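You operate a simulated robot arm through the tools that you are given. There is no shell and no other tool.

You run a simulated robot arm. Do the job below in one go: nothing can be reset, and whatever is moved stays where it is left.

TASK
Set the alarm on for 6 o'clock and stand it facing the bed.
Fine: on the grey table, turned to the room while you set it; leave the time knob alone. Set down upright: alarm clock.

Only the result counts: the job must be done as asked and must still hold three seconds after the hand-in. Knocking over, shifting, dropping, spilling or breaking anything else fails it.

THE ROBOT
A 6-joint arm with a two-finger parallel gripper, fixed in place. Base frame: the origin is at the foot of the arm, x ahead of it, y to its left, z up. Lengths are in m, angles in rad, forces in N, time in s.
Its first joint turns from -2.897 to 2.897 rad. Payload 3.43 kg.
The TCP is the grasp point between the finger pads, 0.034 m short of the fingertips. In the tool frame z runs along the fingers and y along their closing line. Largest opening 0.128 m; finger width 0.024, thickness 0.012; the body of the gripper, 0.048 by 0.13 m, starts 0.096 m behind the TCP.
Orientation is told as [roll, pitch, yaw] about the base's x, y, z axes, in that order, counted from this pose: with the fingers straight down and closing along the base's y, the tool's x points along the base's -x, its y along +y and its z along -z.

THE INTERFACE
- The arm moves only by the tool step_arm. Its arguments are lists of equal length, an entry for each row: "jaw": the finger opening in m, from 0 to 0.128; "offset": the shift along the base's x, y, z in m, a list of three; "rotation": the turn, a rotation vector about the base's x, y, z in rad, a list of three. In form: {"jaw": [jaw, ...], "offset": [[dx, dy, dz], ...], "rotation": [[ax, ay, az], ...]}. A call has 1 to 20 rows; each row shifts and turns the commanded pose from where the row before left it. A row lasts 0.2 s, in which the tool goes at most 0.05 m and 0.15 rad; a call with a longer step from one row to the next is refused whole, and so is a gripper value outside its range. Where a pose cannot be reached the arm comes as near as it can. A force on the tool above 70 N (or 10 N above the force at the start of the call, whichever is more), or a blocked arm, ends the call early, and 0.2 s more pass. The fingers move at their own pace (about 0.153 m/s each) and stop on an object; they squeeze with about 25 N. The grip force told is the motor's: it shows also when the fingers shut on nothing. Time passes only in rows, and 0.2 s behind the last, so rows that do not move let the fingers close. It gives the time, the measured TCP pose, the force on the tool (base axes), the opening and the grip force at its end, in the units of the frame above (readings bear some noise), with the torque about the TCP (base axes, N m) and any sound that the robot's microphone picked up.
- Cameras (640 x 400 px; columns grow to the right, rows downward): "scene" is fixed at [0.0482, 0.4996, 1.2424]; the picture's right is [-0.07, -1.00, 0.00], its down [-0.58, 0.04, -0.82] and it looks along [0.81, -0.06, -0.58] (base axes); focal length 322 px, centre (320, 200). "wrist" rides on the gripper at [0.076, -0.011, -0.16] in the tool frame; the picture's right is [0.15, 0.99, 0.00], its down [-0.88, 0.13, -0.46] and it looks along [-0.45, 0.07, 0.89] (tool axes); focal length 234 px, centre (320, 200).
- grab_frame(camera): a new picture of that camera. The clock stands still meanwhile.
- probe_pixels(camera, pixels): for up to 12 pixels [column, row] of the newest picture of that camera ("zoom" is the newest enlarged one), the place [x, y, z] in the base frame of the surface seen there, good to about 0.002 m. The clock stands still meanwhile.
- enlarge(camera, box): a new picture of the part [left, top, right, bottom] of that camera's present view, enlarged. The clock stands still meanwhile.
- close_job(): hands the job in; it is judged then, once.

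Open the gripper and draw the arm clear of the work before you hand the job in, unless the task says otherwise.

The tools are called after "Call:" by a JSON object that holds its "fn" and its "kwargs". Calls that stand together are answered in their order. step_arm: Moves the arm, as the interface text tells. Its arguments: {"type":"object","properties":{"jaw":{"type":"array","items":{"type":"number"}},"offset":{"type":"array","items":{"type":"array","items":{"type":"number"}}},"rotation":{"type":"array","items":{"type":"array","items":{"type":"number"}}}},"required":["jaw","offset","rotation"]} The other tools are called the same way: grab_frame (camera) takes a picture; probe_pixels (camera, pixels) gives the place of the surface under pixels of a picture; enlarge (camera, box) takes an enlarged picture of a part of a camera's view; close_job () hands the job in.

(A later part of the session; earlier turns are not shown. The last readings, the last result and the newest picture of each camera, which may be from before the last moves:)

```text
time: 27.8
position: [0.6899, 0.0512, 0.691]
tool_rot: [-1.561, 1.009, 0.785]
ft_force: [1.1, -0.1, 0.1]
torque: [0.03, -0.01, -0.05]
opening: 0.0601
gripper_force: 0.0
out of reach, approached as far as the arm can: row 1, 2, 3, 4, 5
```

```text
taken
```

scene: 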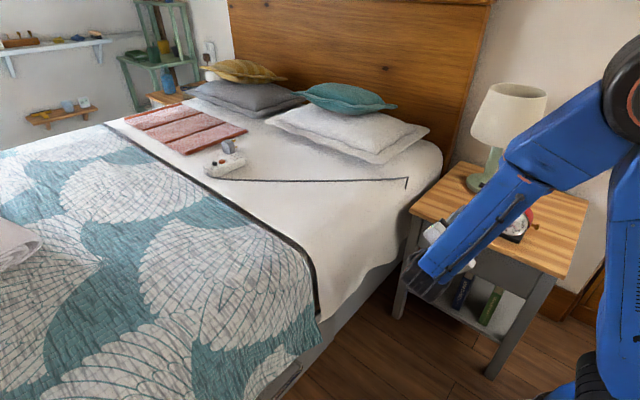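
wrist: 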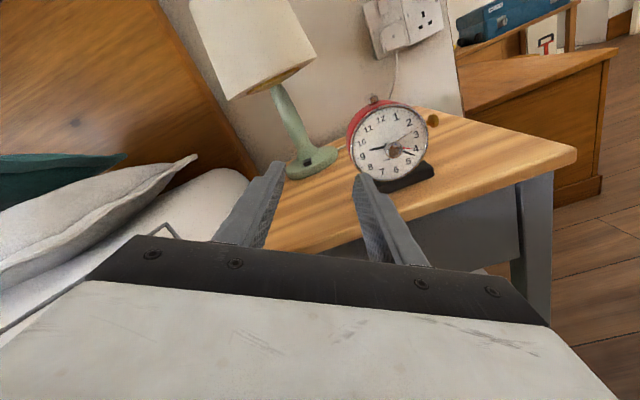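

The arm cannot come back far enough toward the base with the tool horizontal (stuck at (0.69,0.051)). I test whether a spot further along the table front, around TCP (0.748,0.020,0.67), is reachable – still in free air in front of the clock's plane.

Call:
{"fn": "step_arm", "kwargs": {"jaw": [0.03, 0.03, 0.03, 0.03], "offset": [[0.02, -0.01, -0.005], [0.02, -0.01, -0.005], [0.018, -0.011, -0.006], [0, 0, 0]], "rotation": [[0, 0, 0], [0, 0, 0], [0, 0, 0], [0, 0, 0]]}}

Call:
{"fn": "grab_frame", "kwargs": {"camera": "wrist"}}

Call:
{"fn": "grab_frame", "kwargs": {"camera": "scene"}}

```text
time: 28.8
position: [0.7482, 0.0197, 0.6774]
tool_rot: [-1.564, 1.011, 0.786]
ft_force: [0.5, 0.2, -1.2]
torque: [-0.01, 0.0, -0.01]
opening: 0.03
gripper_force: 0.2
```

```text
taken
```

wrist: 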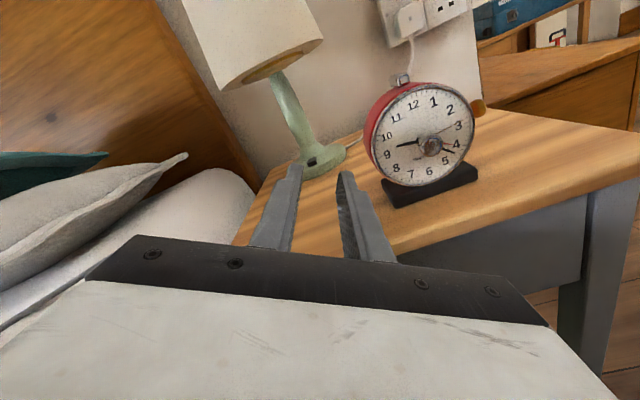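

```text
taken
```

scene: 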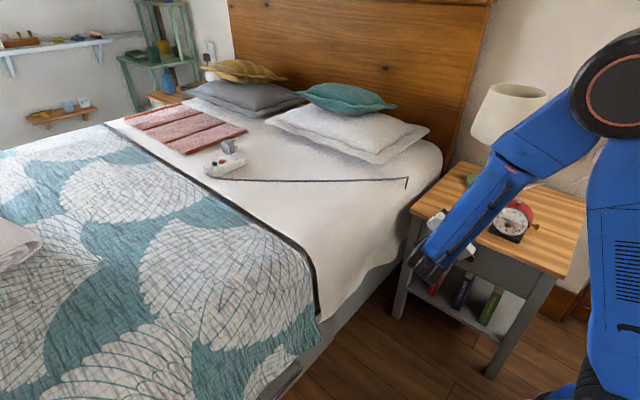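

That pose is reachable. The forearm now passes over the table's front, so I probe its clearance.

Call:
{"fn": "probe_pixels", "kwargs": {"camera": "scene", "pixels": [[430, 270], [445, 240], [460, 215], [480, 225], [500, 180], [520, 170], [560, 130], [590, 140], [610, 60], [440, 275], [470, 250], [540, 150]]}}

Call:
{"fn": "enlarge", "kwargs": {"camera": "wrist", "box": [355, 65, 495, 215]}}

Call:
{"fn": "enlarge", "kwargs": {"camera": "wrist", "box": [390, 100, 480, 180]}}

Call:
{"fn": "enlarge", "kwargs": {"camera": "wrist", "box": [380, 62, 430, 102]}}

```text
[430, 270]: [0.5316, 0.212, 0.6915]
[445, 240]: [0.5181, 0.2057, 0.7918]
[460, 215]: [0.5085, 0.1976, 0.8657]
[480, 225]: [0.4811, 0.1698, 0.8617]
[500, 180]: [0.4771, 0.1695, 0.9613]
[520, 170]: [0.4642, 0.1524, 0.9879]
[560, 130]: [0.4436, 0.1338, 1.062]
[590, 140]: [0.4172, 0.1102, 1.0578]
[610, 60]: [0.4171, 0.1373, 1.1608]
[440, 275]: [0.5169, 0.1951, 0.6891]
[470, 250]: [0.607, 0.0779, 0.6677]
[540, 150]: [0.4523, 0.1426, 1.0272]
```

```text
2.67 times, centred on (425, 140) of wrist
```

zoom: 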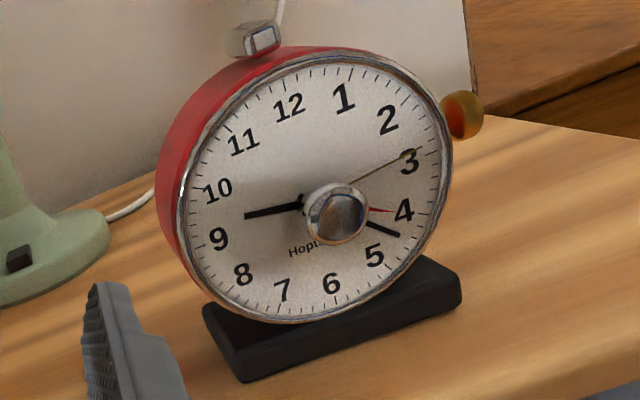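

```text
5.00 times, centred on (435, 140) of wrist
```

zoom: 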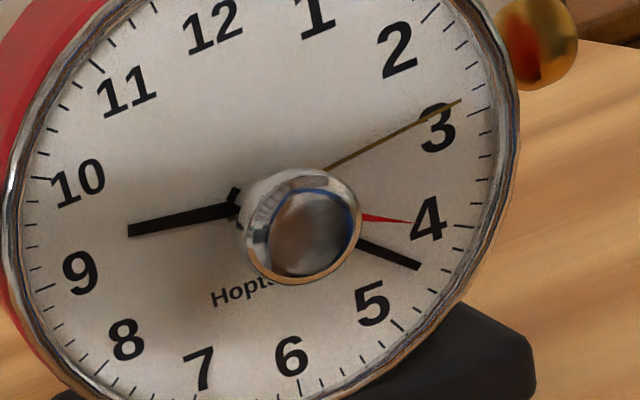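

```text
10.00 times, centred on (405, 82) of wrist
```

zoom: 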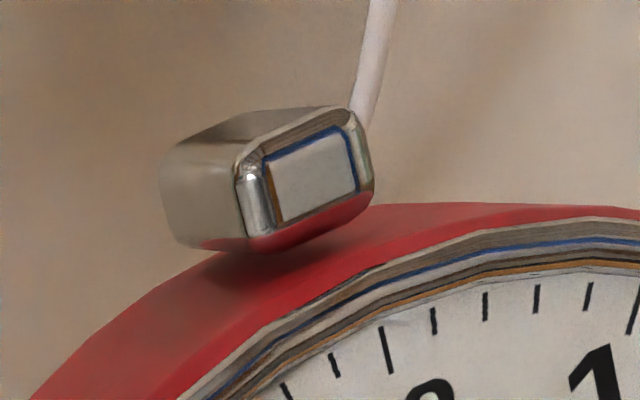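

All is clear (forearm x<0.54). I test that the clockwise roll of 60° needed for turning the knob is reachable at this kind of spot.

Call:
{"fn": "step_arm", "kwargs": {"jaw": [0.03, 0.03, 0.03, 0.03, 0.03, 0.03, 0.03, 0.03], "offset": [[-0.001, -0.001, -0.002], [-0.001, -0.001, -0.002], [0, 0, -0.002], [0, 0, -0.002], [0, 0, -0.002], [0, 0, 0], [0, 0, 0], [0, 0, 0]], "rotation": [[0.0921, -0.0931, 0], [0.0921, -0.0931, 0], [0.0921, -0.0931, 0], [0.0921, -0.0931, 0], [0.0921, -0.0931, 0], [0.0921, -0.0931, 0], [0.0921, -0.0931, 0], [0.0921, -0.0931, 0]]}}

Call:
{"fn": "grab_frame", "kwargs": {"camera": "wrist"}}

Call:
{"fn": "grab_frame", "kwargs": {"camera": "scene"}}

```text
time: 30.6
position: [0.746, 0.0189, 0.6653]
tool_rot: [-1.569, -0.039, 0.783]
ft_force: [0.9, 0.4, -0.7]
torque: [-0.02, 0.01, 0.02]
opening: 0.0302
gripper_force: 0.0
```

```text
taken
```

wrist: 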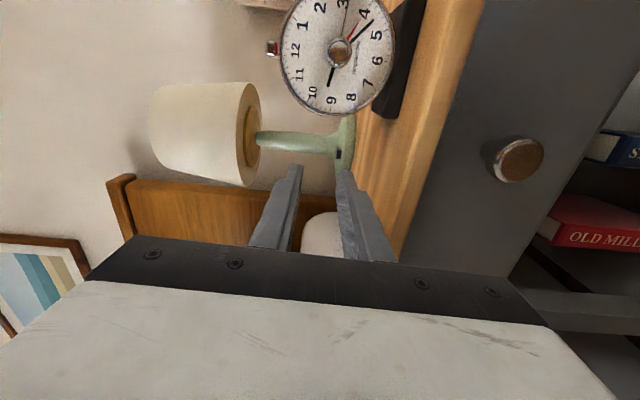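

```text
taken
```

scene: 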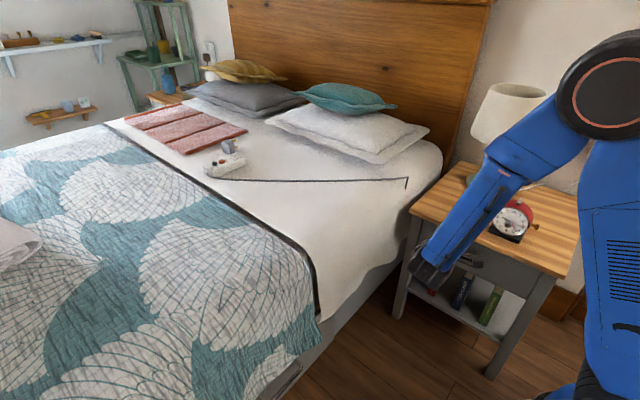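

The roll range is reachable at this lateral position (e≈0.54), so I'll relocate the clock ~10 cm along the table front. First retract, rise, and return the tool to pointing down.

Call:
{"fn": "step_arm", "kwargs": {"jaw": [0.03, 0.03, 0.03, 0.03, 0.03, 0.03, 0.03, 0.09, 0.09, 0.09, 0.09, 0.09, 0.09, 0.09, 0.09, 0.09, 0.09, 0.09], "offset": [[-0.028, 0.0285, 0], [-0.028, 0.0285, 0], [0, 0, 0.049], [0, 0, 0.049], [0, 0, 0.049], [0, 0, 0.049], [0, 0, 0.049], [0, 0, 0], [0, 0, 0], [0, 0, 0], [0, 0, 0], [0, 0, 0], [0, 0, 0], [0, 0, 0], [0, 0, 0], [0, 0, 0], [0, 0, 0], [0, 0, 0]], "rotation": [[0, 0, 0], [0, 0, 0], [0, 0, 0], [0, 0, 0], [0, 0, 0], [0, 0, 0], [0, 0, 0], [0.1015, 0.1004, 0], [0.1015, 0.1004, 0], [0.1015, 0.1004, 0], [0.1015, 0.1004, 0], [0.1015, 0.1004, 0], [0.1015, 0.1004, 0], [0.1015, 0.1004, 0], [0.1015, 0.1004, 0], [0.1015, 0.1004, 0], [0.1015, 0.1004, 0], [0.1015, 0.1004, 0]]}}

Call:
{"fn": "grab_frame", "kwargs": {"camera": "scene"}}

Call:
{"fn": "enlarge", "kwargs": {"camera": "scene", "box": [485, 185, 555, 250]}}

```text
time: 34.4
position: [0.6883, 0.0745, 0.9115]
tool_rot: [0.003, -0.003, 0.744]
ft_force: [0.2, 0.4, 0.7]
torque: [0.01, -0.02, 0.02]
opening: 0.0899
gripper_force: 0.1
```

```text
taken
```

scene: 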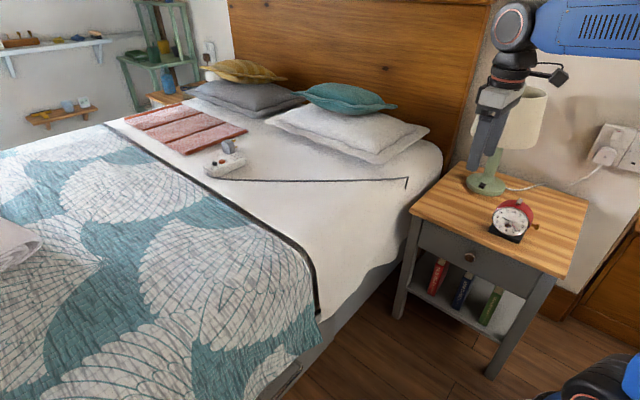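

```text
6.15 times, centred on (520, 218) of scene
```

zoom: 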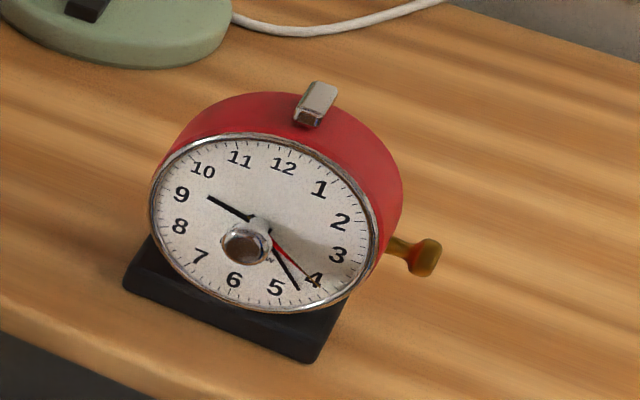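

Tool is vertical again, clock unchanged. I move over it, correct yaw by 0.04, descend to the former grasp height (0.717) and grip.

Call:
{"fn": "step_arm", "kwargs": {"jaw": [0.09, 0.09, 0.09, 0.09, 0.09, 0.09, 0.09], "offset": [[0.0104, -0.0371, 0], [0.0104, -0.0371, 0], [0.0104, -0.0371, 0], [0.0104, -0.0371, 0], [0.0103, -0.037, 0], [0, 0, -0.04], [0, 0, 0]], "rotation": [[0, 0, 0.01], [0, 0, 0.01], [0, 0, 0.01], [0, 0, 0.01], [0, 0, 0], [0, 0, 0], [0, 0, 0]]}}

Call:
{"fn": "grab_frame", "kwargs": {"camera": "wrist"}}

```text
time: 36.0
position: [0.7398, -0.1117, 0.8754]
tool_rot: [0.001, -0.004, 0.782]
ft_force: [-0.3, -0.9, 0.2]
torque: [-0.01, 0.03, 0.03]
opening: 0.0897
gripper_force: 0.0
```

```text
taken
```

wrist: 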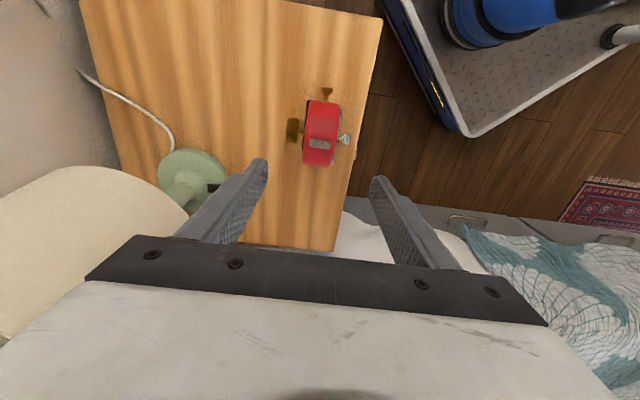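

Aligned over the clock; descending and gripping.

Call:
{"fn": "step_arm", "kwargs": {"jaw": [0.09, 0.09, 0.09, 0.09, 0.09, 0.05, 0.03, 0.03, 0.03, 0.03], "offset": [[0, 0, -0.04], [0, 0, -0.045], [0, 0, -0.04], [0, 0.0005, -0.025], [0, 0, -0.008], [0, 0, 0], [0, 0, 0], [0, 0, 0], [0, 0, 0], [0, 0, 0]], "rotation": [[0, 0, 0], [0, 0, 0], [0, 0, 0], [0, 0, 0], [0, 0, 0], [0, 0, 0], [0, 0, 0], [0, 0, 0], [0, 0, 0], [0, 0, 0]]}}

Call:
{"fn": "enlarge", "kwargs": {"camera": "scene", "box": [485, 170, 555, 250]}}

```text
time: 38.2
position: [0.7409, -0.1108, 0.7132]
tool_rot: [0.001, -0.003, 0.782]
ft_force: [0.2, 0.5, 0.1]
torque: [0.08, -0.04, -0.02]
opening: 0.0454
gripper_force: 24.9
```

```text
5.00 times, centred on (520, 210) of scene
```

zoom: 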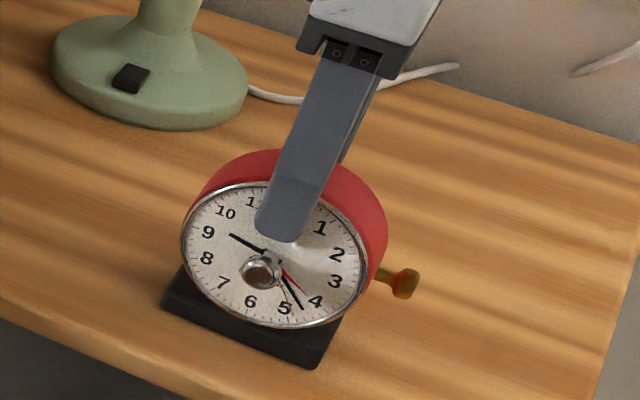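

Gripped (0.0454). I lift and turn the clock in the air so that its back faces the scene camera for inspection.

Call:
{"fn": "step_arm", "kwargs": {"jaw": [0.03, 0.03, 0.03, 0.03, 0.03, 0.03, 0.03, 0.03, 0.03, 0.03, 0.03, 0.03, 0.03, 0.03, 0.03, 0.03, 0.03, 0.03, 0.03, 0.03], "offset": [[0, 0, 0.02], [0, 0, 0.045], [0, 0, 0.045], [-0.01, 0.01, 0.045], [-0.01, 0.01, 0.045], [0, 0, 0], [0, 0, 0], [0, 0, 0], [0, 0, 0], [0, 0, 0], [0, 0, 0], [0, 0, 0], [0, 0, 0], [0, 0, 0], [0, 0, 0], [0, 0, 0], [0, 0, 0], [0, 0, 0], [0, 0, 0], [0, 0, 0]], "rotation": [[0, 0, 0], [0, 0, 0], [0, 0, 0], [0, 0, -0.14], [0, 0, -0.14], [0, 0, -0.14], [0, 0, -0.14], [0, 0, -0.14], [0, 0, -0.14], [0, 0, -0.14], [0, 0, -0.14], [0, 0, -0.14], [0, 0, -0.14], [0, 0, -0.14], [0, 0, -0.14], [0, 0, -0.14], [0, 0, -0.14], [0, 0, -0.14], [0, 0, -0.14], [0, 0, -0.14]]}}

Call:
{"fn": "grab_frame", "kwargs": {"camera": "scene"}}

Call:
{"fn": "enlarge", "kwargs": {"camera": "scene", "box": [500, 100, 600, 200]}}

```text
time: 42.4
position: [0.7201, -0.0902, 0.913]
tool_rot: [0.002, -0.005, -1.598]
ft_force: [-0.3, -0.3, -5.6]
torque: [0.01, -0.01, 0.02]
opening: 0.046
gripper_force: 25.3
```

```text
taken
```

scene: 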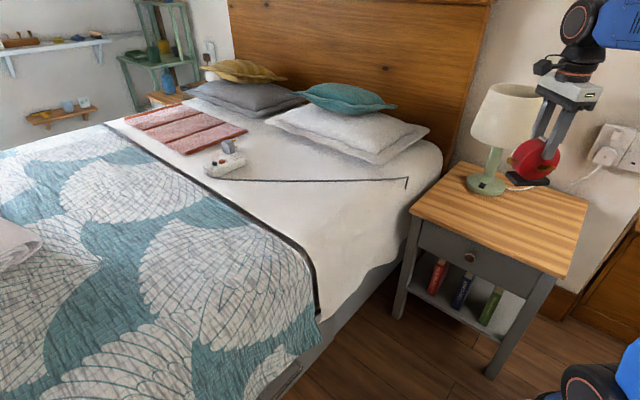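

```text
4.00 times, centred on (550, 150) of scene
```

zoom: 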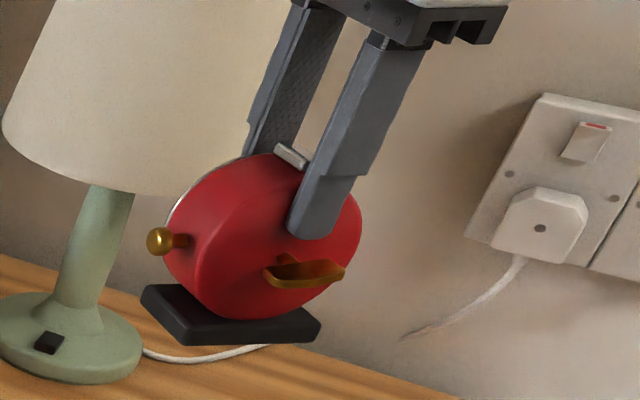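

The back bears only the winding key, no labels. I turn the clock back to face the room and carry it over the new spot (0.816,-0.036).

Call:
{"fn": "step_arm", "kwargs": {"jaw": [0.03, 0.03, 0.03, 0.03, 0.03, 0.03, 0.03, 0.03, 0.03, 0.03, 0.03, 0.03, 0.03, 0.03, 0.03, 0.03, 0.03, 0.03], "offset": [[0, 0, 0], [0, 0, 0], [0, 0, 0], [0, 0, 0], [0, 0, 0], [0, 0, 0], [0, 0, 0], [0, 0, 0], [0, 0, 0], [0, 0, 0], [0, 0, 0], [0.0137, 0.0077, 0], [0.0137, 0.0077, 0], [0.0137, 0.0077, 0], [0.0137, 0.0077, 0], [0.0137, 0.0077, 0], [0.0137, 0.0077, 0], [0.0134, 0.0077, 0]], "rotation": [[0, 0, 0.14], [0, 0, 0.14], [0, 0, 0.14], [0, 0, 0.14], [0, 0, 0.14], [0, 0, 0.14], [0, 0, 0.14], [0, 0, 0.14], [0, 0, 0.14], [0, 0, 0.14], [0, 0, 0.14], [0, 0, 0.14], [0, 0, 0.14], [0, 0, 0.14], [0, 0, 0.14], [0, 0, 0.14], [0, 0, 0.14], [0, 0, 0]]}}

Call:
{"fn": "grab_frame", "kwargs": {"camera": "wrist"}}

Call:
{"fn": "grab_frame", "kwargs": {"camera": "scene"}}

```text
time: 46.2
position: [0.8184, -0.036, 0.9117]
tool_rot: [0.001, -0.003, 0.782]
ft_force: [-0.4, -0.4, -5.0]
torque: [0.01, -0.02, -0.04]
opening: 0.0461
gripper_force: 25.0
```

```text
taken
```

wrist: 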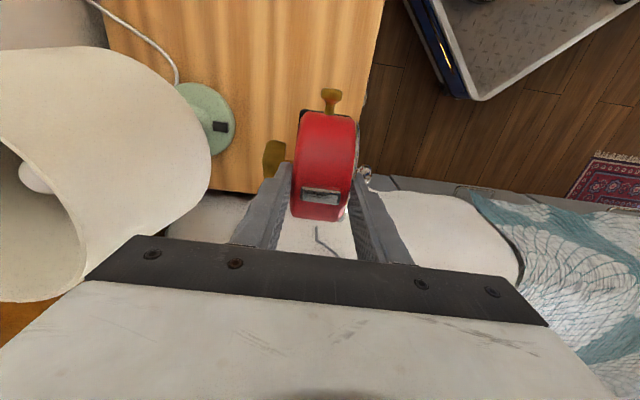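

```text
taken
```

scene: 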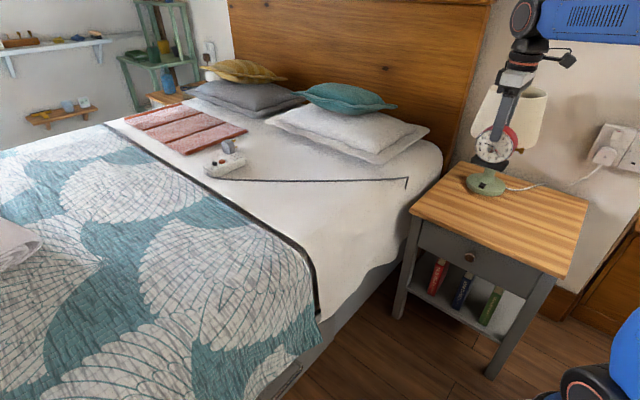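

I check shade clearance around here before lowering.

Call:
{"fn": "probe_pixels", "kwargs": {"camera": "wrist", "pixels": [[205, 160], [190, 100], [150, 60], [170, 220], [228, 125], [210, 165], [180, 200], [235, 245]]}}

```text
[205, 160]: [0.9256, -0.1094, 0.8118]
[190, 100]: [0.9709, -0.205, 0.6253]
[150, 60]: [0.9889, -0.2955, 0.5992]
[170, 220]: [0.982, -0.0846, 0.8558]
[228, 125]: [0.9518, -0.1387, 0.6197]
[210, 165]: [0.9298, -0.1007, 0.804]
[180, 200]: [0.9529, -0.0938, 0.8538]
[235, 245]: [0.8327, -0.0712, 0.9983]
```

Clearance to the shade is ≥6 cm. I lower the clock to just above the table.

Call:
{"fn": "step_arm", "kwargs": {"jaw": [0.03, 0.03, 0.03, 0.03, 0.03, 0.03, 0.03, 0.03], "offset": [[-0.001, 0, -0.035], [-0.001, 0, -0.04], [0, 0, -0.04], [0, 0, -0.04], [0, 0, -0.025], [0, 0, -0.01], [0, 0, -0.003], [0, 0, 0]], "rotation": [[0, 0, 0], [0, 0, 0], [0, 0, 0], [0, 0, 0], [0, 0, 0], [0, 0, 0], [0, 0, 0], [0, 0, 0]]}}

```text
time: 48.0
position: [0.8129, -0.0353, 0.7174]
tool_rot: [0.002, -0.003, 0.781]
ft_force: [-0.2, 0.1, -5.3]
torque: [0.04, 0.0, 0.02]
opening: 0.0458
gripper_force: 24.5
```

Not yet in contact; a few more millimetres slowly.

Call:
{"fn": "step_arm", "kwargs": {"jaw": [0.03, 0.03, 0.03, 0.03], "offset": [[0, 0, -0.0015], [0, 0, -0.0015], [0, 0, -0.0005], [0, 0, 0]], "rotation": [[0, 0, 0], [0, 0, 0], [0, 0, 0], [0, 0, 0]]}}

```text
time: 49.0
position: [0.8124, -0.0353, 0.7159]
tool_rot: [0.003, -0.002, 0.781]
ft_force: [-0.4, 0.2, -5.8]
torque: [-0.01, -0.02, 0.01]
opening: 0.0457
gripper_force: 24.9
```

Call:
{"fn": "step_arm", "kwargs": {"jaw": [0.03, 0.03, 0.03, 0.03], "offset": [[0, 0, -0.001], [0, 0, -0.001], [0, 0, -0.001], [0, 0, 0]], "rotation": [[0, 0, 0], [0, 0, 0], [0, 0, 0], [0, 0, 0]]}}

```text
time: 50.0
position: [0.8143, -0.0355, 0.7123]
tool_rot: [0.001, -0.002, 0.782]
ft_force: [-2.5, -1.5, -0.4]
torque: [0.01, -0.09, -0.02]
opening: 0.0459
gripper_force: 24.8
```

Contact made (weight carried by the table). I open and rise, then view the clock.

Call:
{"fn": "step_arm", "kwargs": {"jaw": [0.06, 0.09, 0.09, 0.09, 0.09, 0.09, 0.09, 0.05, 0.0, 0.0, 0.0], "offset": [[0, 0, 0], [0, 0, 0], [0, 0, 0], [0, 0, 0.03], [0, 0, 0.045], [0, 0, 0.03], [0, 0, 0], [0, 0, 0], [0, 0, 0], [0, 0, 0], [0, 0, 0]], "rotation": [[0, 0, 0], [0, 0, 0], [0, 0, 0], [0, 0, 0], [0, 0, 0], [0, 0, 0], [0, 0, 0], [0, 0, 0], [0, 0, 0], [0, 0, 0], [0, 0, 0]]}}

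Call:
{"fn": "enlarge", "kwargs": {"camera": "scene", "box": [450, 155, 540, 235]}}

Call:
{"fn": "grab_frame", "kwargs": {"camera": "wrist"}}

```text
time: 52.4
position: [0.8159, -0.0351, 0.8175]
tool_rot: [0.001, -0.003, 0.782]
ft_force: [-0.1, -0.2, -0.1]
torque: [-0.03, 0.01, 0.01]
opening: 0.0
gripper_force: 24.9
```

```text
5.00 times, centred on (495, 195) of scene
```

zoom: 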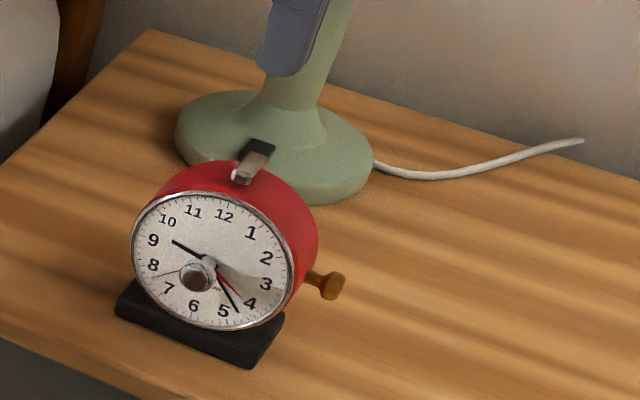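

```text
taken
```

wrist: 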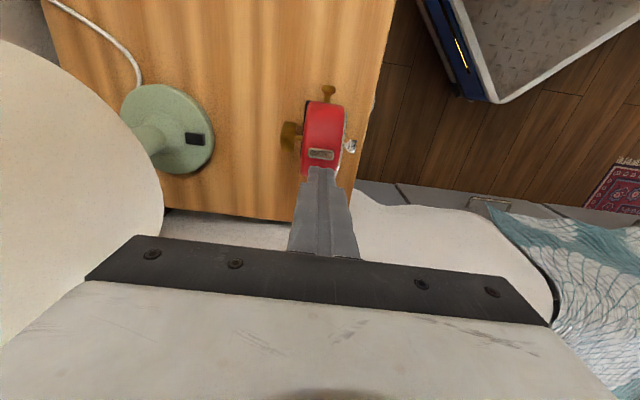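

The clock stands at the new spot; I probe the button and other parts precisely in a wrist zoom.

Call:
{"fn": "enlarge", "kwargs": {"camera": "wrist", "box": [270, 80, 370, 180]}}

Call:
{"fn": "probe_pixels", "kwargs": {"camera": "zoom", "pixels": [[325, 290], [280, 285], [370, 290], [325, 240], [450, 255], [460, 260], [330, 40], [200, 220], [400, 180], [395, 310], [260, 180], [265, 330]]}}

```text
4.00 times, centred on (320, 130) of wrist
```

zoom: 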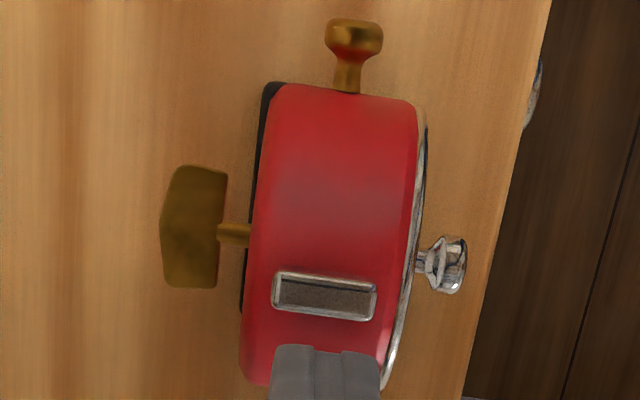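

```text
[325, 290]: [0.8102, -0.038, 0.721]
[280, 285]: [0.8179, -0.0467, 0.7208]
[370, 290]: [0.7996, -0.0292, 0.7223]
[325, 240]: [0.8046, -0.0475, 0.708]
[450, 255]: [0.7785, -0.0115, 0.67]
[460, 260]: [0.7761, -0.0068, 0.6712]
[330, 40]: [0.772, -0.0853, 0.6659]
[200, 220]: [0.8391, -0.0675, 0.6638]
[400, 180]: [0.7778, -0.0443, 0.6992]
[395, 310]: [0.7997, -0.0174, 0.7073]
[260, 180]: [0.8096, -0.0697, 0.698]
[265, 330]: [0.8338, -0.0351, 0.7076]
```

The button's centre is about (0.8095,-0.038), top z≈0.721. I align the closed fingertips over it and go down to ~6 mm above it.

Call:
{"fn": "step_arm", "kwargs": {"jaw": [0.0, 0.0, 0.0, 0.0, 0.0], "offset": [[-0.0064, -0.0029, 0], [0, 0, -0.025], [0, 0, -0.02], [0, 0, -0.008], [0, 0, 0]], "rotation": [[0, 0, 0], [0, 0, 0], [0, 0, 0], [0, 0, 0], [0, 0, 0]]}}

Call:
{"fn": "enlarge", "kwargs": {"camera": "scene", "box": [465, 160, 525, 230]}}

Call:
{"fn": "enlarge", "kwargs": {"camera": "wrist", "box": [270, 90, 370, 210]}}

```text
time: 53.6
position: [0.8086, -0.0368, 0.7645]
tool_rot: [0.001, -0.004, 0.782]
ft_force: [0.3, 1.4, 0.1]
torque: [0.02, 0.04, 0.02]
opening: 0.0
gripper_force: 25.0
```

```text
5.71 times, centred on (495, 195) of scene
```

zoom: 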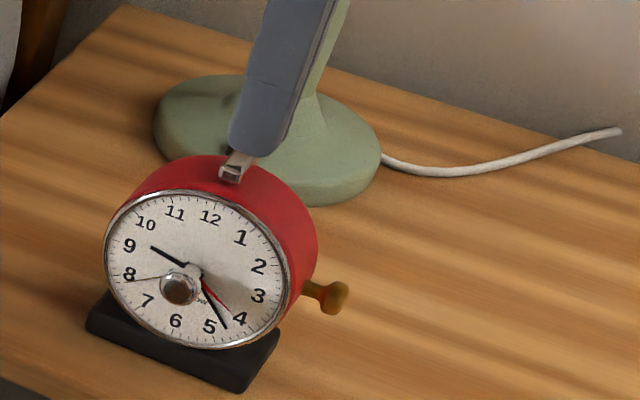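

```text
3.33 times, centred on (320, 150) of wrist
```

zoom: 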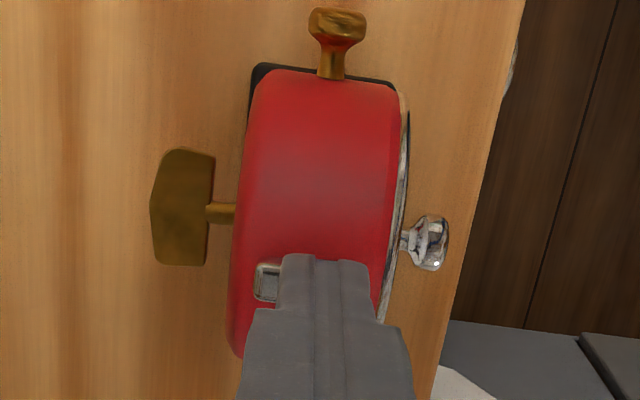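

The fingertips sit slightly forward of the button; I shift 3 mm back and press down in 1 mm steps watching force and sound.

Call:
{"fn": "step_arm", "kwargs": {"jaw": [0.0, 0.0, 0.0, 0.0, 0.0], "offset": [[0.002, -0.002, -0.002], [0, 0, -0.003], [0, 0, -0.002], [0, 0, -0.001], [0, 0, -0.001]], "rotation": [[0, 0, 0], [0, 0, 0], [0, 0, 0], [0, 0, 0], [0, 0, 0]]}}

```text
time: 54.8
position: [0.8094, -0.0403, 0.7565]
tool_rot: [0.002, -0.004, 0.782]
ft_force: [-1.8, -0.5, 2.7]
torque: [-0.02, 0.03, 0.0]
opening: 0.0
gripper_force: 24.9
```

Light contact now (2.7 N upward). I press further in 1 mm steps.

Call:
{"fn": "step_arm", "kwargs": {"jaw": [0.0, 0.0, 0.0], "offset": [[0, 0, -0.001], [0, 0, -0.001], [0, 0, 0]], "rotation": [[0, 0, 0], [0, 0, 0], [0, 0, 0]]}}

Call:
{"fn": "enlarge", "kwargs": {"camera": "scene", "box": [465, 160, 525, 230]}}

```text
time: 55.6
position: [0.8099, -0.0393, 0.7562]
tool_rot: [0.0, -0.008, 0.783]
ft_force: [-10.2, -1.1, 40.6]
torque: [0.1, 0.31, 0.02]
opening: 0.0001
gripper_force: 25.2
```

```text
5.71 times, centred on (495, 195) of scene
```

zoom: 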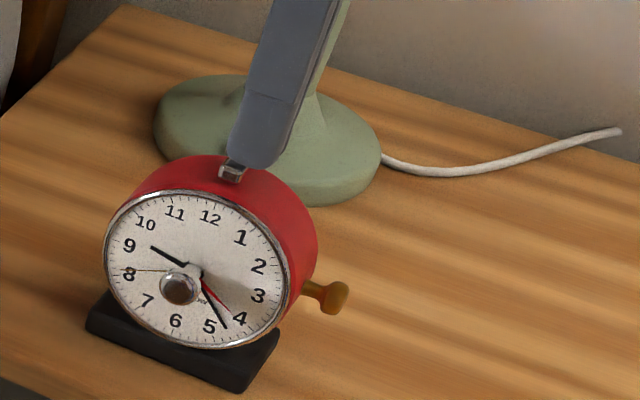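

40 N with essentially no travel — so it isn't a simple push-down button from this state. I back off upward and inspect it closely.

Call:
{"fn": "step_arm", "kwargs": {"jaw": [0.0, 0.0, 0.0, 0.0], "offset": [[0, 0, 0.005], [0, 0, 0.03], [0, 0, 0.04], [0, 0, 0.03]], "rotation": [[0, 0, 0], [0, 0, 0], [0, 0, 0], [0, 0, 0]]}}

Call:
{"fn": "enlarge", "kwargs": {"camera": "wrist", "box": [295, 100, 345, 150]}}

Call:
{"fn": "enlarge", "kwargs": {"camera": "scene", "box": [475, 175, 505, 200]}}

Call:
{"fn": "enlarge", "kwargs": {"camera": "scene", "box": [460, 165, 520, 225]}}

```text
time: 56.6
position: [0.812, -0.0412, 0.8599]
tool_rot: [0.002, -0.003, 0.781]
ft_force: [0.1, -0.2, -0.1]
torque: [-0.01, 0.02, 0.0]
opening: 0.0
gripper_force: 25.0
```

```text
8.00 times, centred on (320, 125) of wrist
```

zoom: 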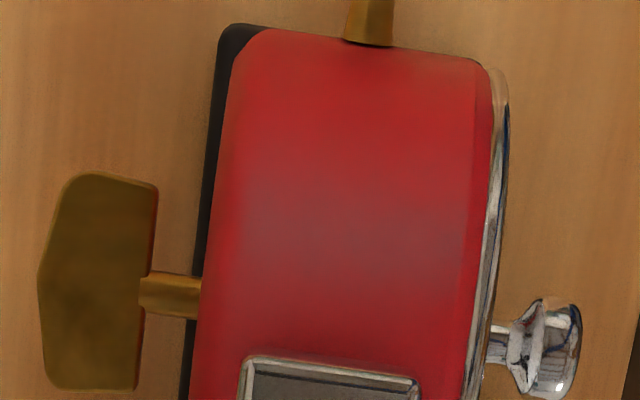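

```text
16.00 times, centred on (490, 188) of scene
```

zoom: 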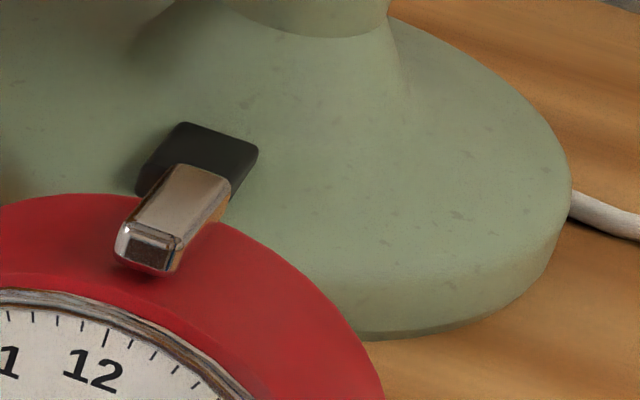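

```text
6.67 times, centred on (490, 195) of scene
```

zoom: 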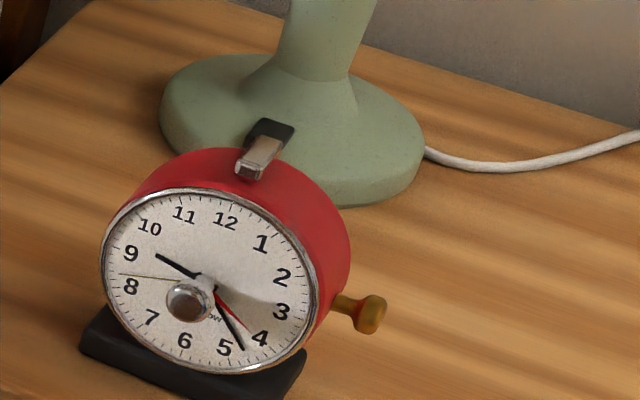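

I probe the button's height now versus the drum top.

Call:
{"fn": "enlarge", "kwargs": {"camera": "wrist", "box": [295, 120, 345, 170]}}

Call:
{"fn": "probe_pixels", "kwargs": {"camera": "zoom", "pixels": [[330, 140], [260, 130], [400, 145], [330, 160], [330, 80], [330, 200], [230, 140], [440, 150]]}}

Call:
{"fn": "grab_frame", "kwargs": {"camera": "wrist"}}

```text
8.00 times, centred on (320, 145) of wrist
```

zoom: 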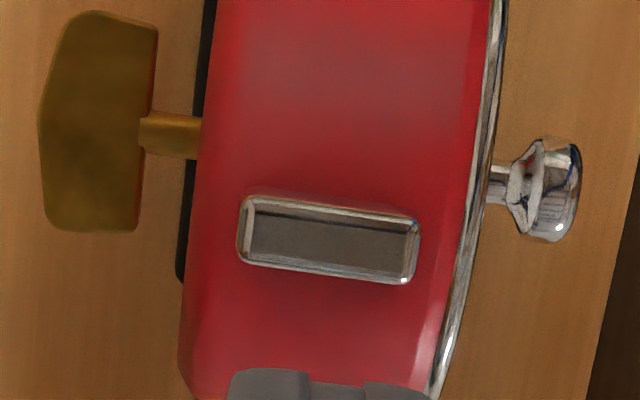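

```text
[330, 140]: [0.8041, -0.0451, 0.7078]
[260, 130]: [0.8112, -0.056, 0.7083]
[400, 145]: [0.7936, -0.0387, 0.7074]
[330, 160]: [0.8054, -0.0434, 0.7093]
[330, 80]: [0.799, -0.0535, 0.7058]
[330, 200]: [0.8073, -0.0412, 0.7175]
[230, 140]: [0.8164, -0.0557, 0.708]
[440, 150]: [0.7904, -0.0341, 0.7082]
```

```text
taken
```

wrist: 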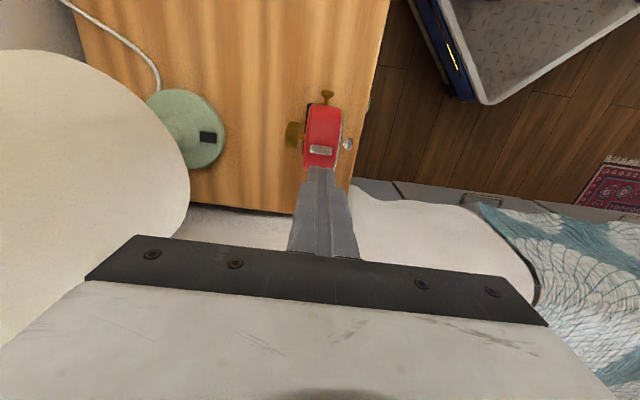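

I probe the button's grey top face.

Call:
{"fn": "probe_pixels", "kwargs": {"camera": "zoom", "pixels": [[330, 240], [270, 235], [390, 250], [300, 240], [360, 245], [330, 300], [330, 330], [245, 230], [415, 250]]}}

```text
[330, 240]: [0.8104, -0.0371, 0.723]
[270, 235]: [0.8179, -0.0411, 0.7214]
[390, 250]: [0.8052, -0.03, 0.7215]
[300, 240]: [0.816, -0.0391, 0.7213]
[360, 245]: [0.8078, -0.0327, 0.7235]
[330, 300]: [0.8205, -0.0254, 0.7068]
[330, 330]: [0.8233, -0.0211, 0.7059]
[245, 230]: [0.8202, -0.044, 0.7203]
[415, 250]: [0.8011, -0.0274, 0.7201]
```

The button top is 13 mm above the drum and didn't move under 40 N: it is likely pushed in (off) and has to be pulled up. I open the jaws slightly and straddle the button lengthwise, tips just above the drum.

Call:
{"fn": "step_arm", "kwargs": {"jaw": [0.05, 0.05, 0.05, 0.05, 0.05, 0.05], "offset": [[-0.0013, 0.0055, -0.01], [0, 0, -0.04], [0, 0, -0.04], [0, 0, -0.015], [0, 0, -0.006], [0, 0, 0]], "rotation": [[0, 0, 0], [0, 0, 0], [0, 0, 0], [0, 0, 0], [0, 0, 0], [0, 0, 0]]}}

Call:
{"fn": "enlarge", "kwargs": {"camera": "scene", "box": [465, 160, 525, 220]}}

Call:
{"fn": "enlarge", "kwargs": {"camera": "wrist", "box": [265, 110, 375, 220]}}

```text
time: 58.0
position: [0.8064, -0.0343, 0.7506]
tool_rot: [0.001, -0.004, 0.782]
ft_force: [-1.3, 0.9, 0.1]
torque: [-0.02, -0.02, -0.01]
opening: 0.0499
gripper_force: 0.1
```

```text
6.67 times, centred on (495, 190) of scene
```

zoom: 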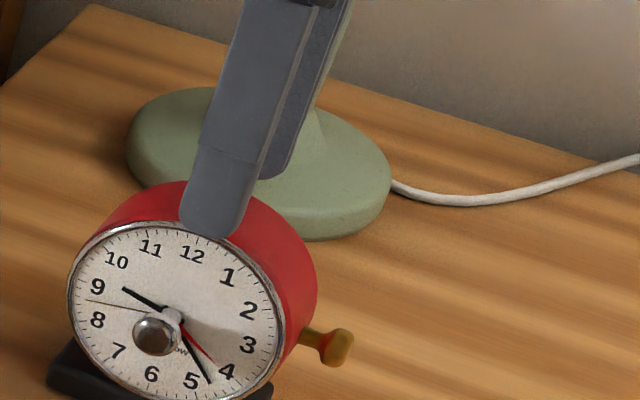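

```text
3.64 times, centred on (320, 165) of wrist
```

zoom: 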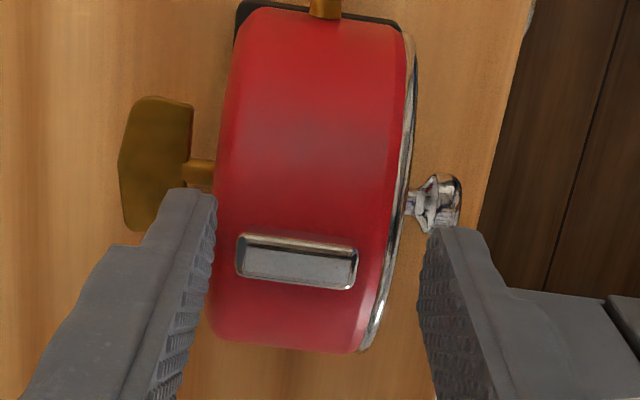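

The fingers are ~5 mm too far forward relative to the button; I shift back, lower 3 mm, and close on it.

Call:
{"fn": "step_arm", "kwargs": {"jaw": [0.05, 0.04, 0.03, 0.02, 0.02, 0.02], "offset": [[0.0035, -0.0035, -0.003], [0.0, 0, 0], [0, 0, 0], [0, 0, 0], [0, 0, 0], [0, 0, 0]], "rotation": [[0, 0, 0], [0, 0, 0], [0, 0, 0], [0, 0, 0], [0, 0, 0], [0, 0, 0]]}}

Call:
{"fn": "enlarge", "kwargs": {"camera": "wrist", "box": [265, 110, 375, 220]}}

Call:
{"fn": "enlarge", "kwargs": {"camera": "scene", "box": [465, 160, 525, 220]}}

```text
time: 59.4
position: [0.8107, -0.0368, 0.7471]
tool_rot: [0.003, -0.002, 0.782]
ft_force: [0.3, 0.1, 0.1]
torque: [0.01, -0.03, 0.02]
opening: 0.0294
gripper_force: 24.9
```

```text
3.64 times, centred on (320, 165) of wrist
```

zoom: 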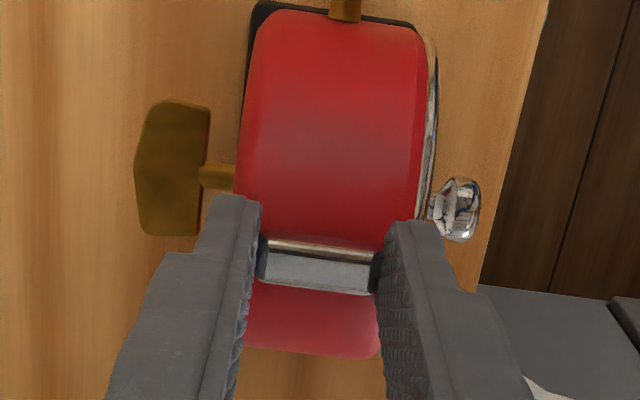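

```text
6.67 times, centred on (495, 190) of scene
```

zoom: 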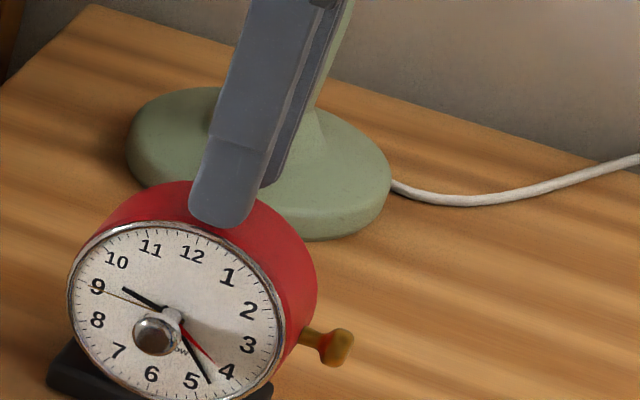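

The button is gripped (29 mm long). I pull up by 2 mm and watch the force.

Call:
{"fn": "step_arm", "kwargs": {"jaw": [0.02, 0.02, 0.02], "offset": [[0, 0, 0.001], [0, 0, 0.001], [0, 0, 0]], "rotation": [[0, 0, 0], [0, 0, 0], [0, 0, 0]]}}

Call:
{"fn": "enlarge", "kwargs": {"camera": "scene", "box": [465, 160, 525, 220]}}

```text
time: 60.2
position: [0.8114, -0.0363, 0.7484]
tool_rot: [0.002, -0.003, 0.782]
ft_force: [-0.2, -0.1, -0.2]
torque: [-0.01, 0.04, -0.01]
opening: 0.0294
gripper_force: 25.0
```

```text
6.67 times, centred on (495, 190) of scene
```

zoom: 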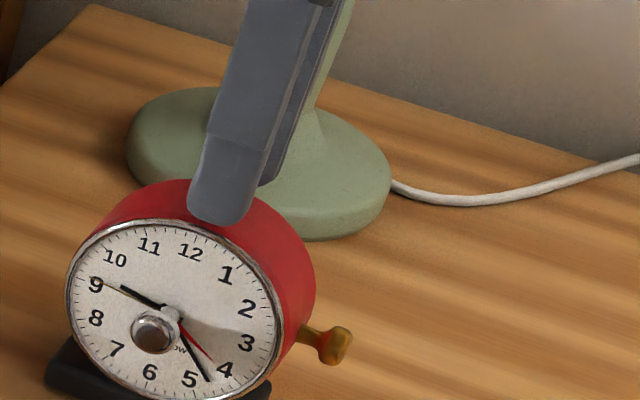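

Force stays ~0; I pull another 2 mm.

Call:
{"fn": "step_arm", "kwargs": {"jaw": [0.02, 0.02, 0.02], "offset": [[0, 0, 0.001], [0, 0, 0.001], [0, 0, 0]], "rotation": [[0, 0, 0], [0, 0, 0], [0, 0, 0]]}}

Call:
{"fn": "enlarge", "kwargs": {"camera": "scene", "box": [465, 160, 525, 220]}}

```text
time: 61.0
position: [0.8109, -0.0374, 0.7494]
tool_rot: [0.003, -0.003, 0.781]
ft_force: [0.4, -0.3, -0.2]
torque: [-0.02, 0.03, 0.03]
opening: 0.0295
gripper_force: 25.1
```

```text
6.67 times, centred on (495, 190) of scene
```

zoom: 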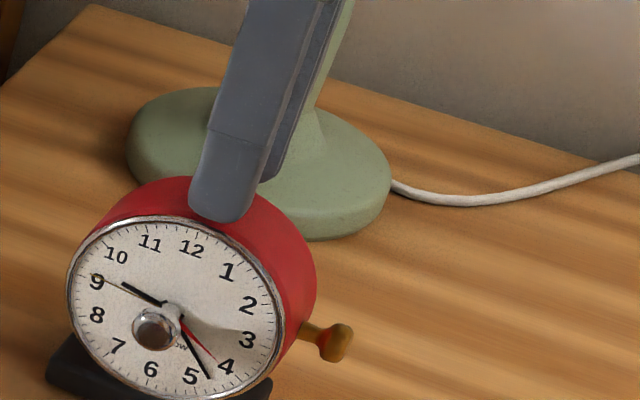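

The dial seems to shift a little in the picture; I look at the base and the whole clock.

Call:
{"fn": "enlarge", "kwargs": {"camera": "scene", "box": [460, 165, 520, 225]}}

Call:
{"fn": "enlarge", "kwargs": {"camera": "wrist", "box": [265, 110, 375, 220]}}

Call:
{"fn": "probe_pixels", "kwargs": {"camera": "zoom", "pixels": [[320, 270], [330, 150], [320, 320], [400, 130], [460, 210], [165, 180], [345, 8], [245, 30]]}}

```text
6.67 times, centred on (490, 195) of scene
```

zoom: 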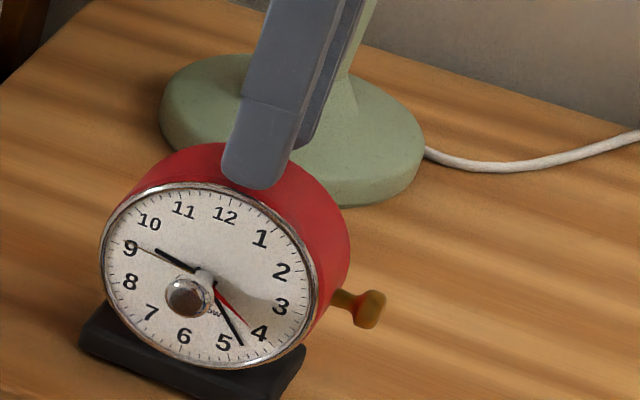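

```text
3.64 times, centred on (320, 165) of wrist
```

zoom: 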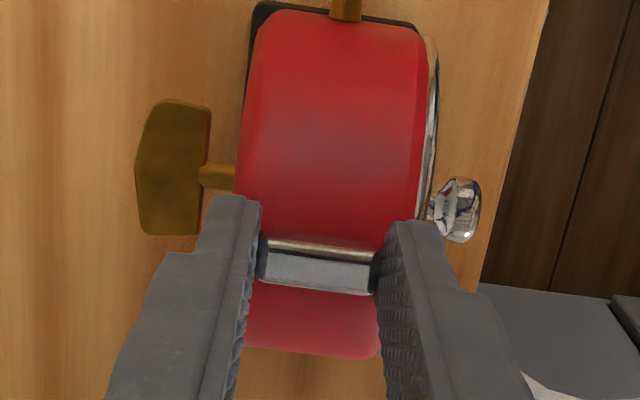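

```text
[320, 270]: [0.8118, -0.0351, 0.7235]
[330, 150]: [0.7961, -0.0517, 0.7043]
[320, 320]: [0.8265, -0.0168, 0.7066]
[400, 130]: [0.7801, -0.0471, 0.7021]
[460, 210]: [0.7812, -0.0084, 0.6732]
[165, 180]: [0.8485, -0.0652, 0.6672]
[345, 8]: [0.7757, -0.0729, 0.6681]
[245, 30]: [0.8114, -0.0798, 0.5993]
```

The button stays at z≈0.7235 while the tool has risen ~2–3 mm; I pull a further 4 mm to see what gives.

Call:
{"fn": "step_arm", "kwargs": {"jaw": [0.02, 0.02, 0.02, 0.02], "offset": [[0, 0, 0.0015], [0, 0, 0.0015], [0, 0, 0.001], [0, 0, 0]], "rotation": [[0, 0, 0], [0, 0, 0], [0, 0, 0], [0, 0, 0]]}}

Call:
{"fn": "enlarge", "kwargs": {"camera": "scene", "box": [460, 165, 520, 225]}}

Call:
{"fn": "enlarge", "kwargs": {"camera": "wrist", "box": [265, 110, 375, 220]}}

Call:
{"fn": "probe_pixels", "kwargs": {"camera": "zoom", "pixels": [[320, 270], [330, 150], [320, 320], [400, 130], [460, 210], [165, 180], [345, 8], [245, 30]]}}

```text
time: 62.0
position: [0.8122, -0.0388, 0.7529]
tool_rot: [0.002, -0.003, 0.782]
ft_force: [-0.8, -0.1, -6.4]
torque: [0.0, 0.01, 0.05]
opening: 0.0292
gripper_force: 25.3
```

```text
6.67 times, centred on (490, 195) of scene
```

zoom: 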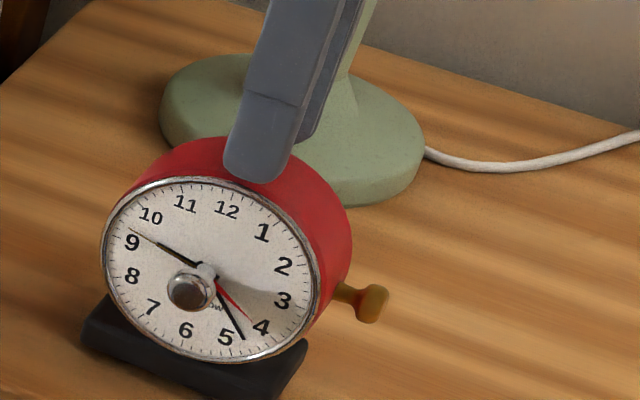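

```text
3.64 times, centred on (320, 165) of wrist
```

zoom: 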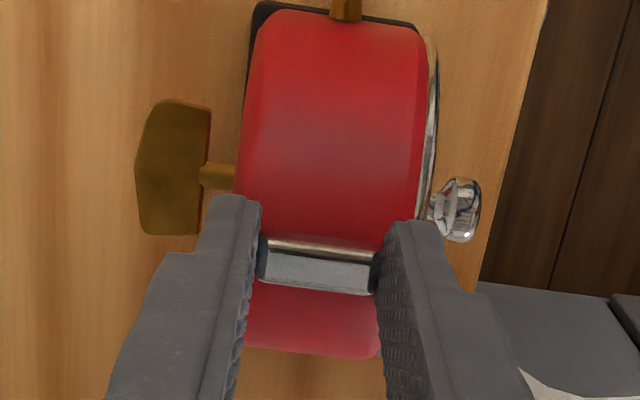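

```text
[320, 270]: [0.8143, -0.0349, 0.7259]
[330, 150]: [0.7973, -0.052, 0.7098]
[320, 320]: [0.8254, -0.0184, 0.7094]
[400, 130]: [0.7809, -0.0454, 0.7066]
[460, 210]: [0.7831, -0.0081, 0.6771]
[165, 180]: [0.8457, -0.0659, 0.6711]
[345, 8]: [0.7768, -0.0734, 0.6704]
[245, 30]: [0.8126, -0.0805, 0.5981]
```

The whole clock is lifting (-6.4 N) while the button does not move out, so it isn't a pull-up at this force. I set the clock back down (≈4–5 mm).

Call:
{"fn": "step_arm", "kwargs": {"jaw": [0.02, 0.02, 0.02, 0.02], "offset": [[0, 0, -0.0015], [0, 0, -0.0015], [0, 0, -0.001], [0, 0, 0]], "rotation": [[0, 0, 0], [0, 0, 0], [0, 0, 0], [0, 0, 0]]}}

Call:
{"fn": "enlarge", "kwargs": {"camera": "scene", "box": [460, 165, 520, 225]}}

```text
time: 63.0
position: [0.8115, -0.0384, 0.7481]
tool_rot: [0.001, -0.003, 0.784]
ft_force: [0.3, -1.2, -5.0]
torque: [-0.03, -0.03, 0.01]
opening: 0.0294
gripper_force: 24.6
```

```text
6.67 times, centred on (490, 195) of scene
```

zoom: 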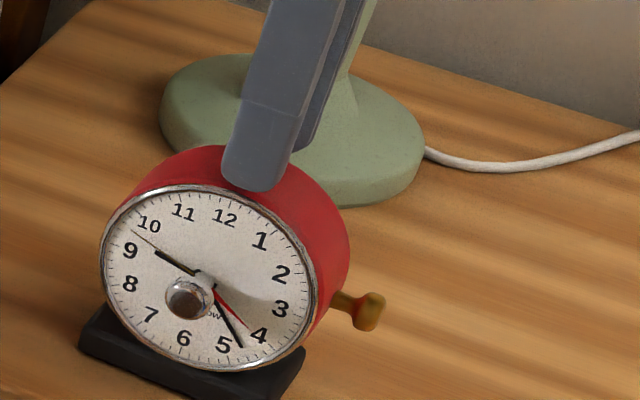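

Still hanging (-5 N); I lower further until the table carries it.

Call:
{"fn": "step_arm", "kwargs": {"jaw": [0.02, 0.02, 0.02, 0.02], "offset": [[0, 0, -0.001], [0, 0, -0.001], [0, 0, -0.001], [0, 0, 0]], "rotation": [[0, 0, 0], [0, 0, 0], [0, 0, 0], [0, 0, 0]]}}

```text
time: 64.0
position: [0.8117, -0.0383, 0.7477]
tool_rot: [0.001, -0.005, 0.782]
ft_force: [0.6, 3.7, 17.1]
torque: [0.19, -0.07, 0.0]
opening: 0.0295
gripper_force: 24.9
```

Now it is pressed on the table (17 N up). I release the button and rise to inspect it.

Call:
{"fn": "step_arm", "kwargs": {"jaw": [0.02, 0.05, 0.06, 0.06, 0.06, 0.0, 0.0, 0.0], "offset": [[0, 0, 0.001], [0, 0, 0], [0, 0, 0], [0, 0, 0.04], [0, 0, 0.04], [0, 0, 0.035], [0, 0, 0], [0, 0, 0]], "rotation": [[0, 0, 0], [0, 0, 0], [0, 0, 0], [0, 0, 0], [0, 0, 0], [0, 0, 0], [0, 0, 0], [0, 0, 0]]}}

Call:
{"fn": "enlarge", "kwargs": {"camera": "wrist", "box": [295, 120, 345, 170]}}

Call:
{"fn": "probe_pixels", "kwargs": {"camera": "zoom", "pixels": [[330, 240], [330, 150], [270, 235], [390, 250], [330, 100], [500, 185], [180, 135], [330, 310], [560, 190]]}}

Call:
{"fn": "enlarge", "kwargs": {"camera": "scene", "box": [460, 165, 520, 225]}}

```text
time: 65.8
position: [0.8114, -0.0379, 0.8609]
tool_rot: [0.002, -0.003, 0.782]
ft_force: [0.0, 0.3, -0.5]
torque: [-0.03, -0.01, -0.01]
opening: 0.0001
gripper_force: 24.6
```

```text
8.00 times, centred on (320, 145) of wrist
```

zoom: 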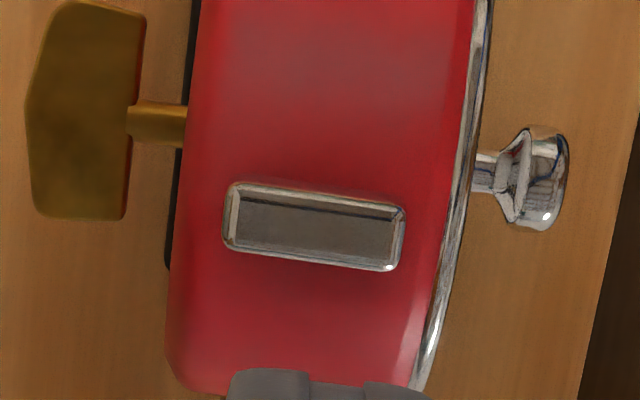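

```text
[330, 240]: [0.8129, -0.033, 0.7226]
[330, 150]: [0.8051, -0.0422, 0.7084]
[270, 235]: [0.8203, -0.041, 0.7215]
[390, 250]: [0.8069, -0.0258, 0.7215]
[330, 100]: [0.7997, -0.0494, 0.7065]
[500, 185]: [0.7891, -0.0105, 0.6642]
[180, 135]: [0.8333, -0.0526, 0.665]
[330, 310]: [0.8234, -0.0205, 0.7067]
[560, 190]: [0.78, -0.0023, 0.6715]
```

```text
6.67 times, centred on (490, 195) of scene
```

zoom: 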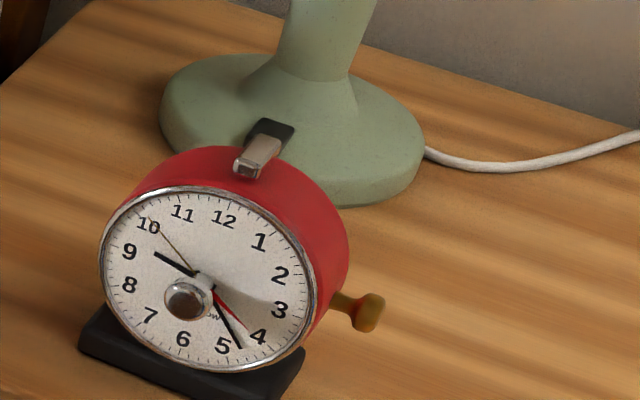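

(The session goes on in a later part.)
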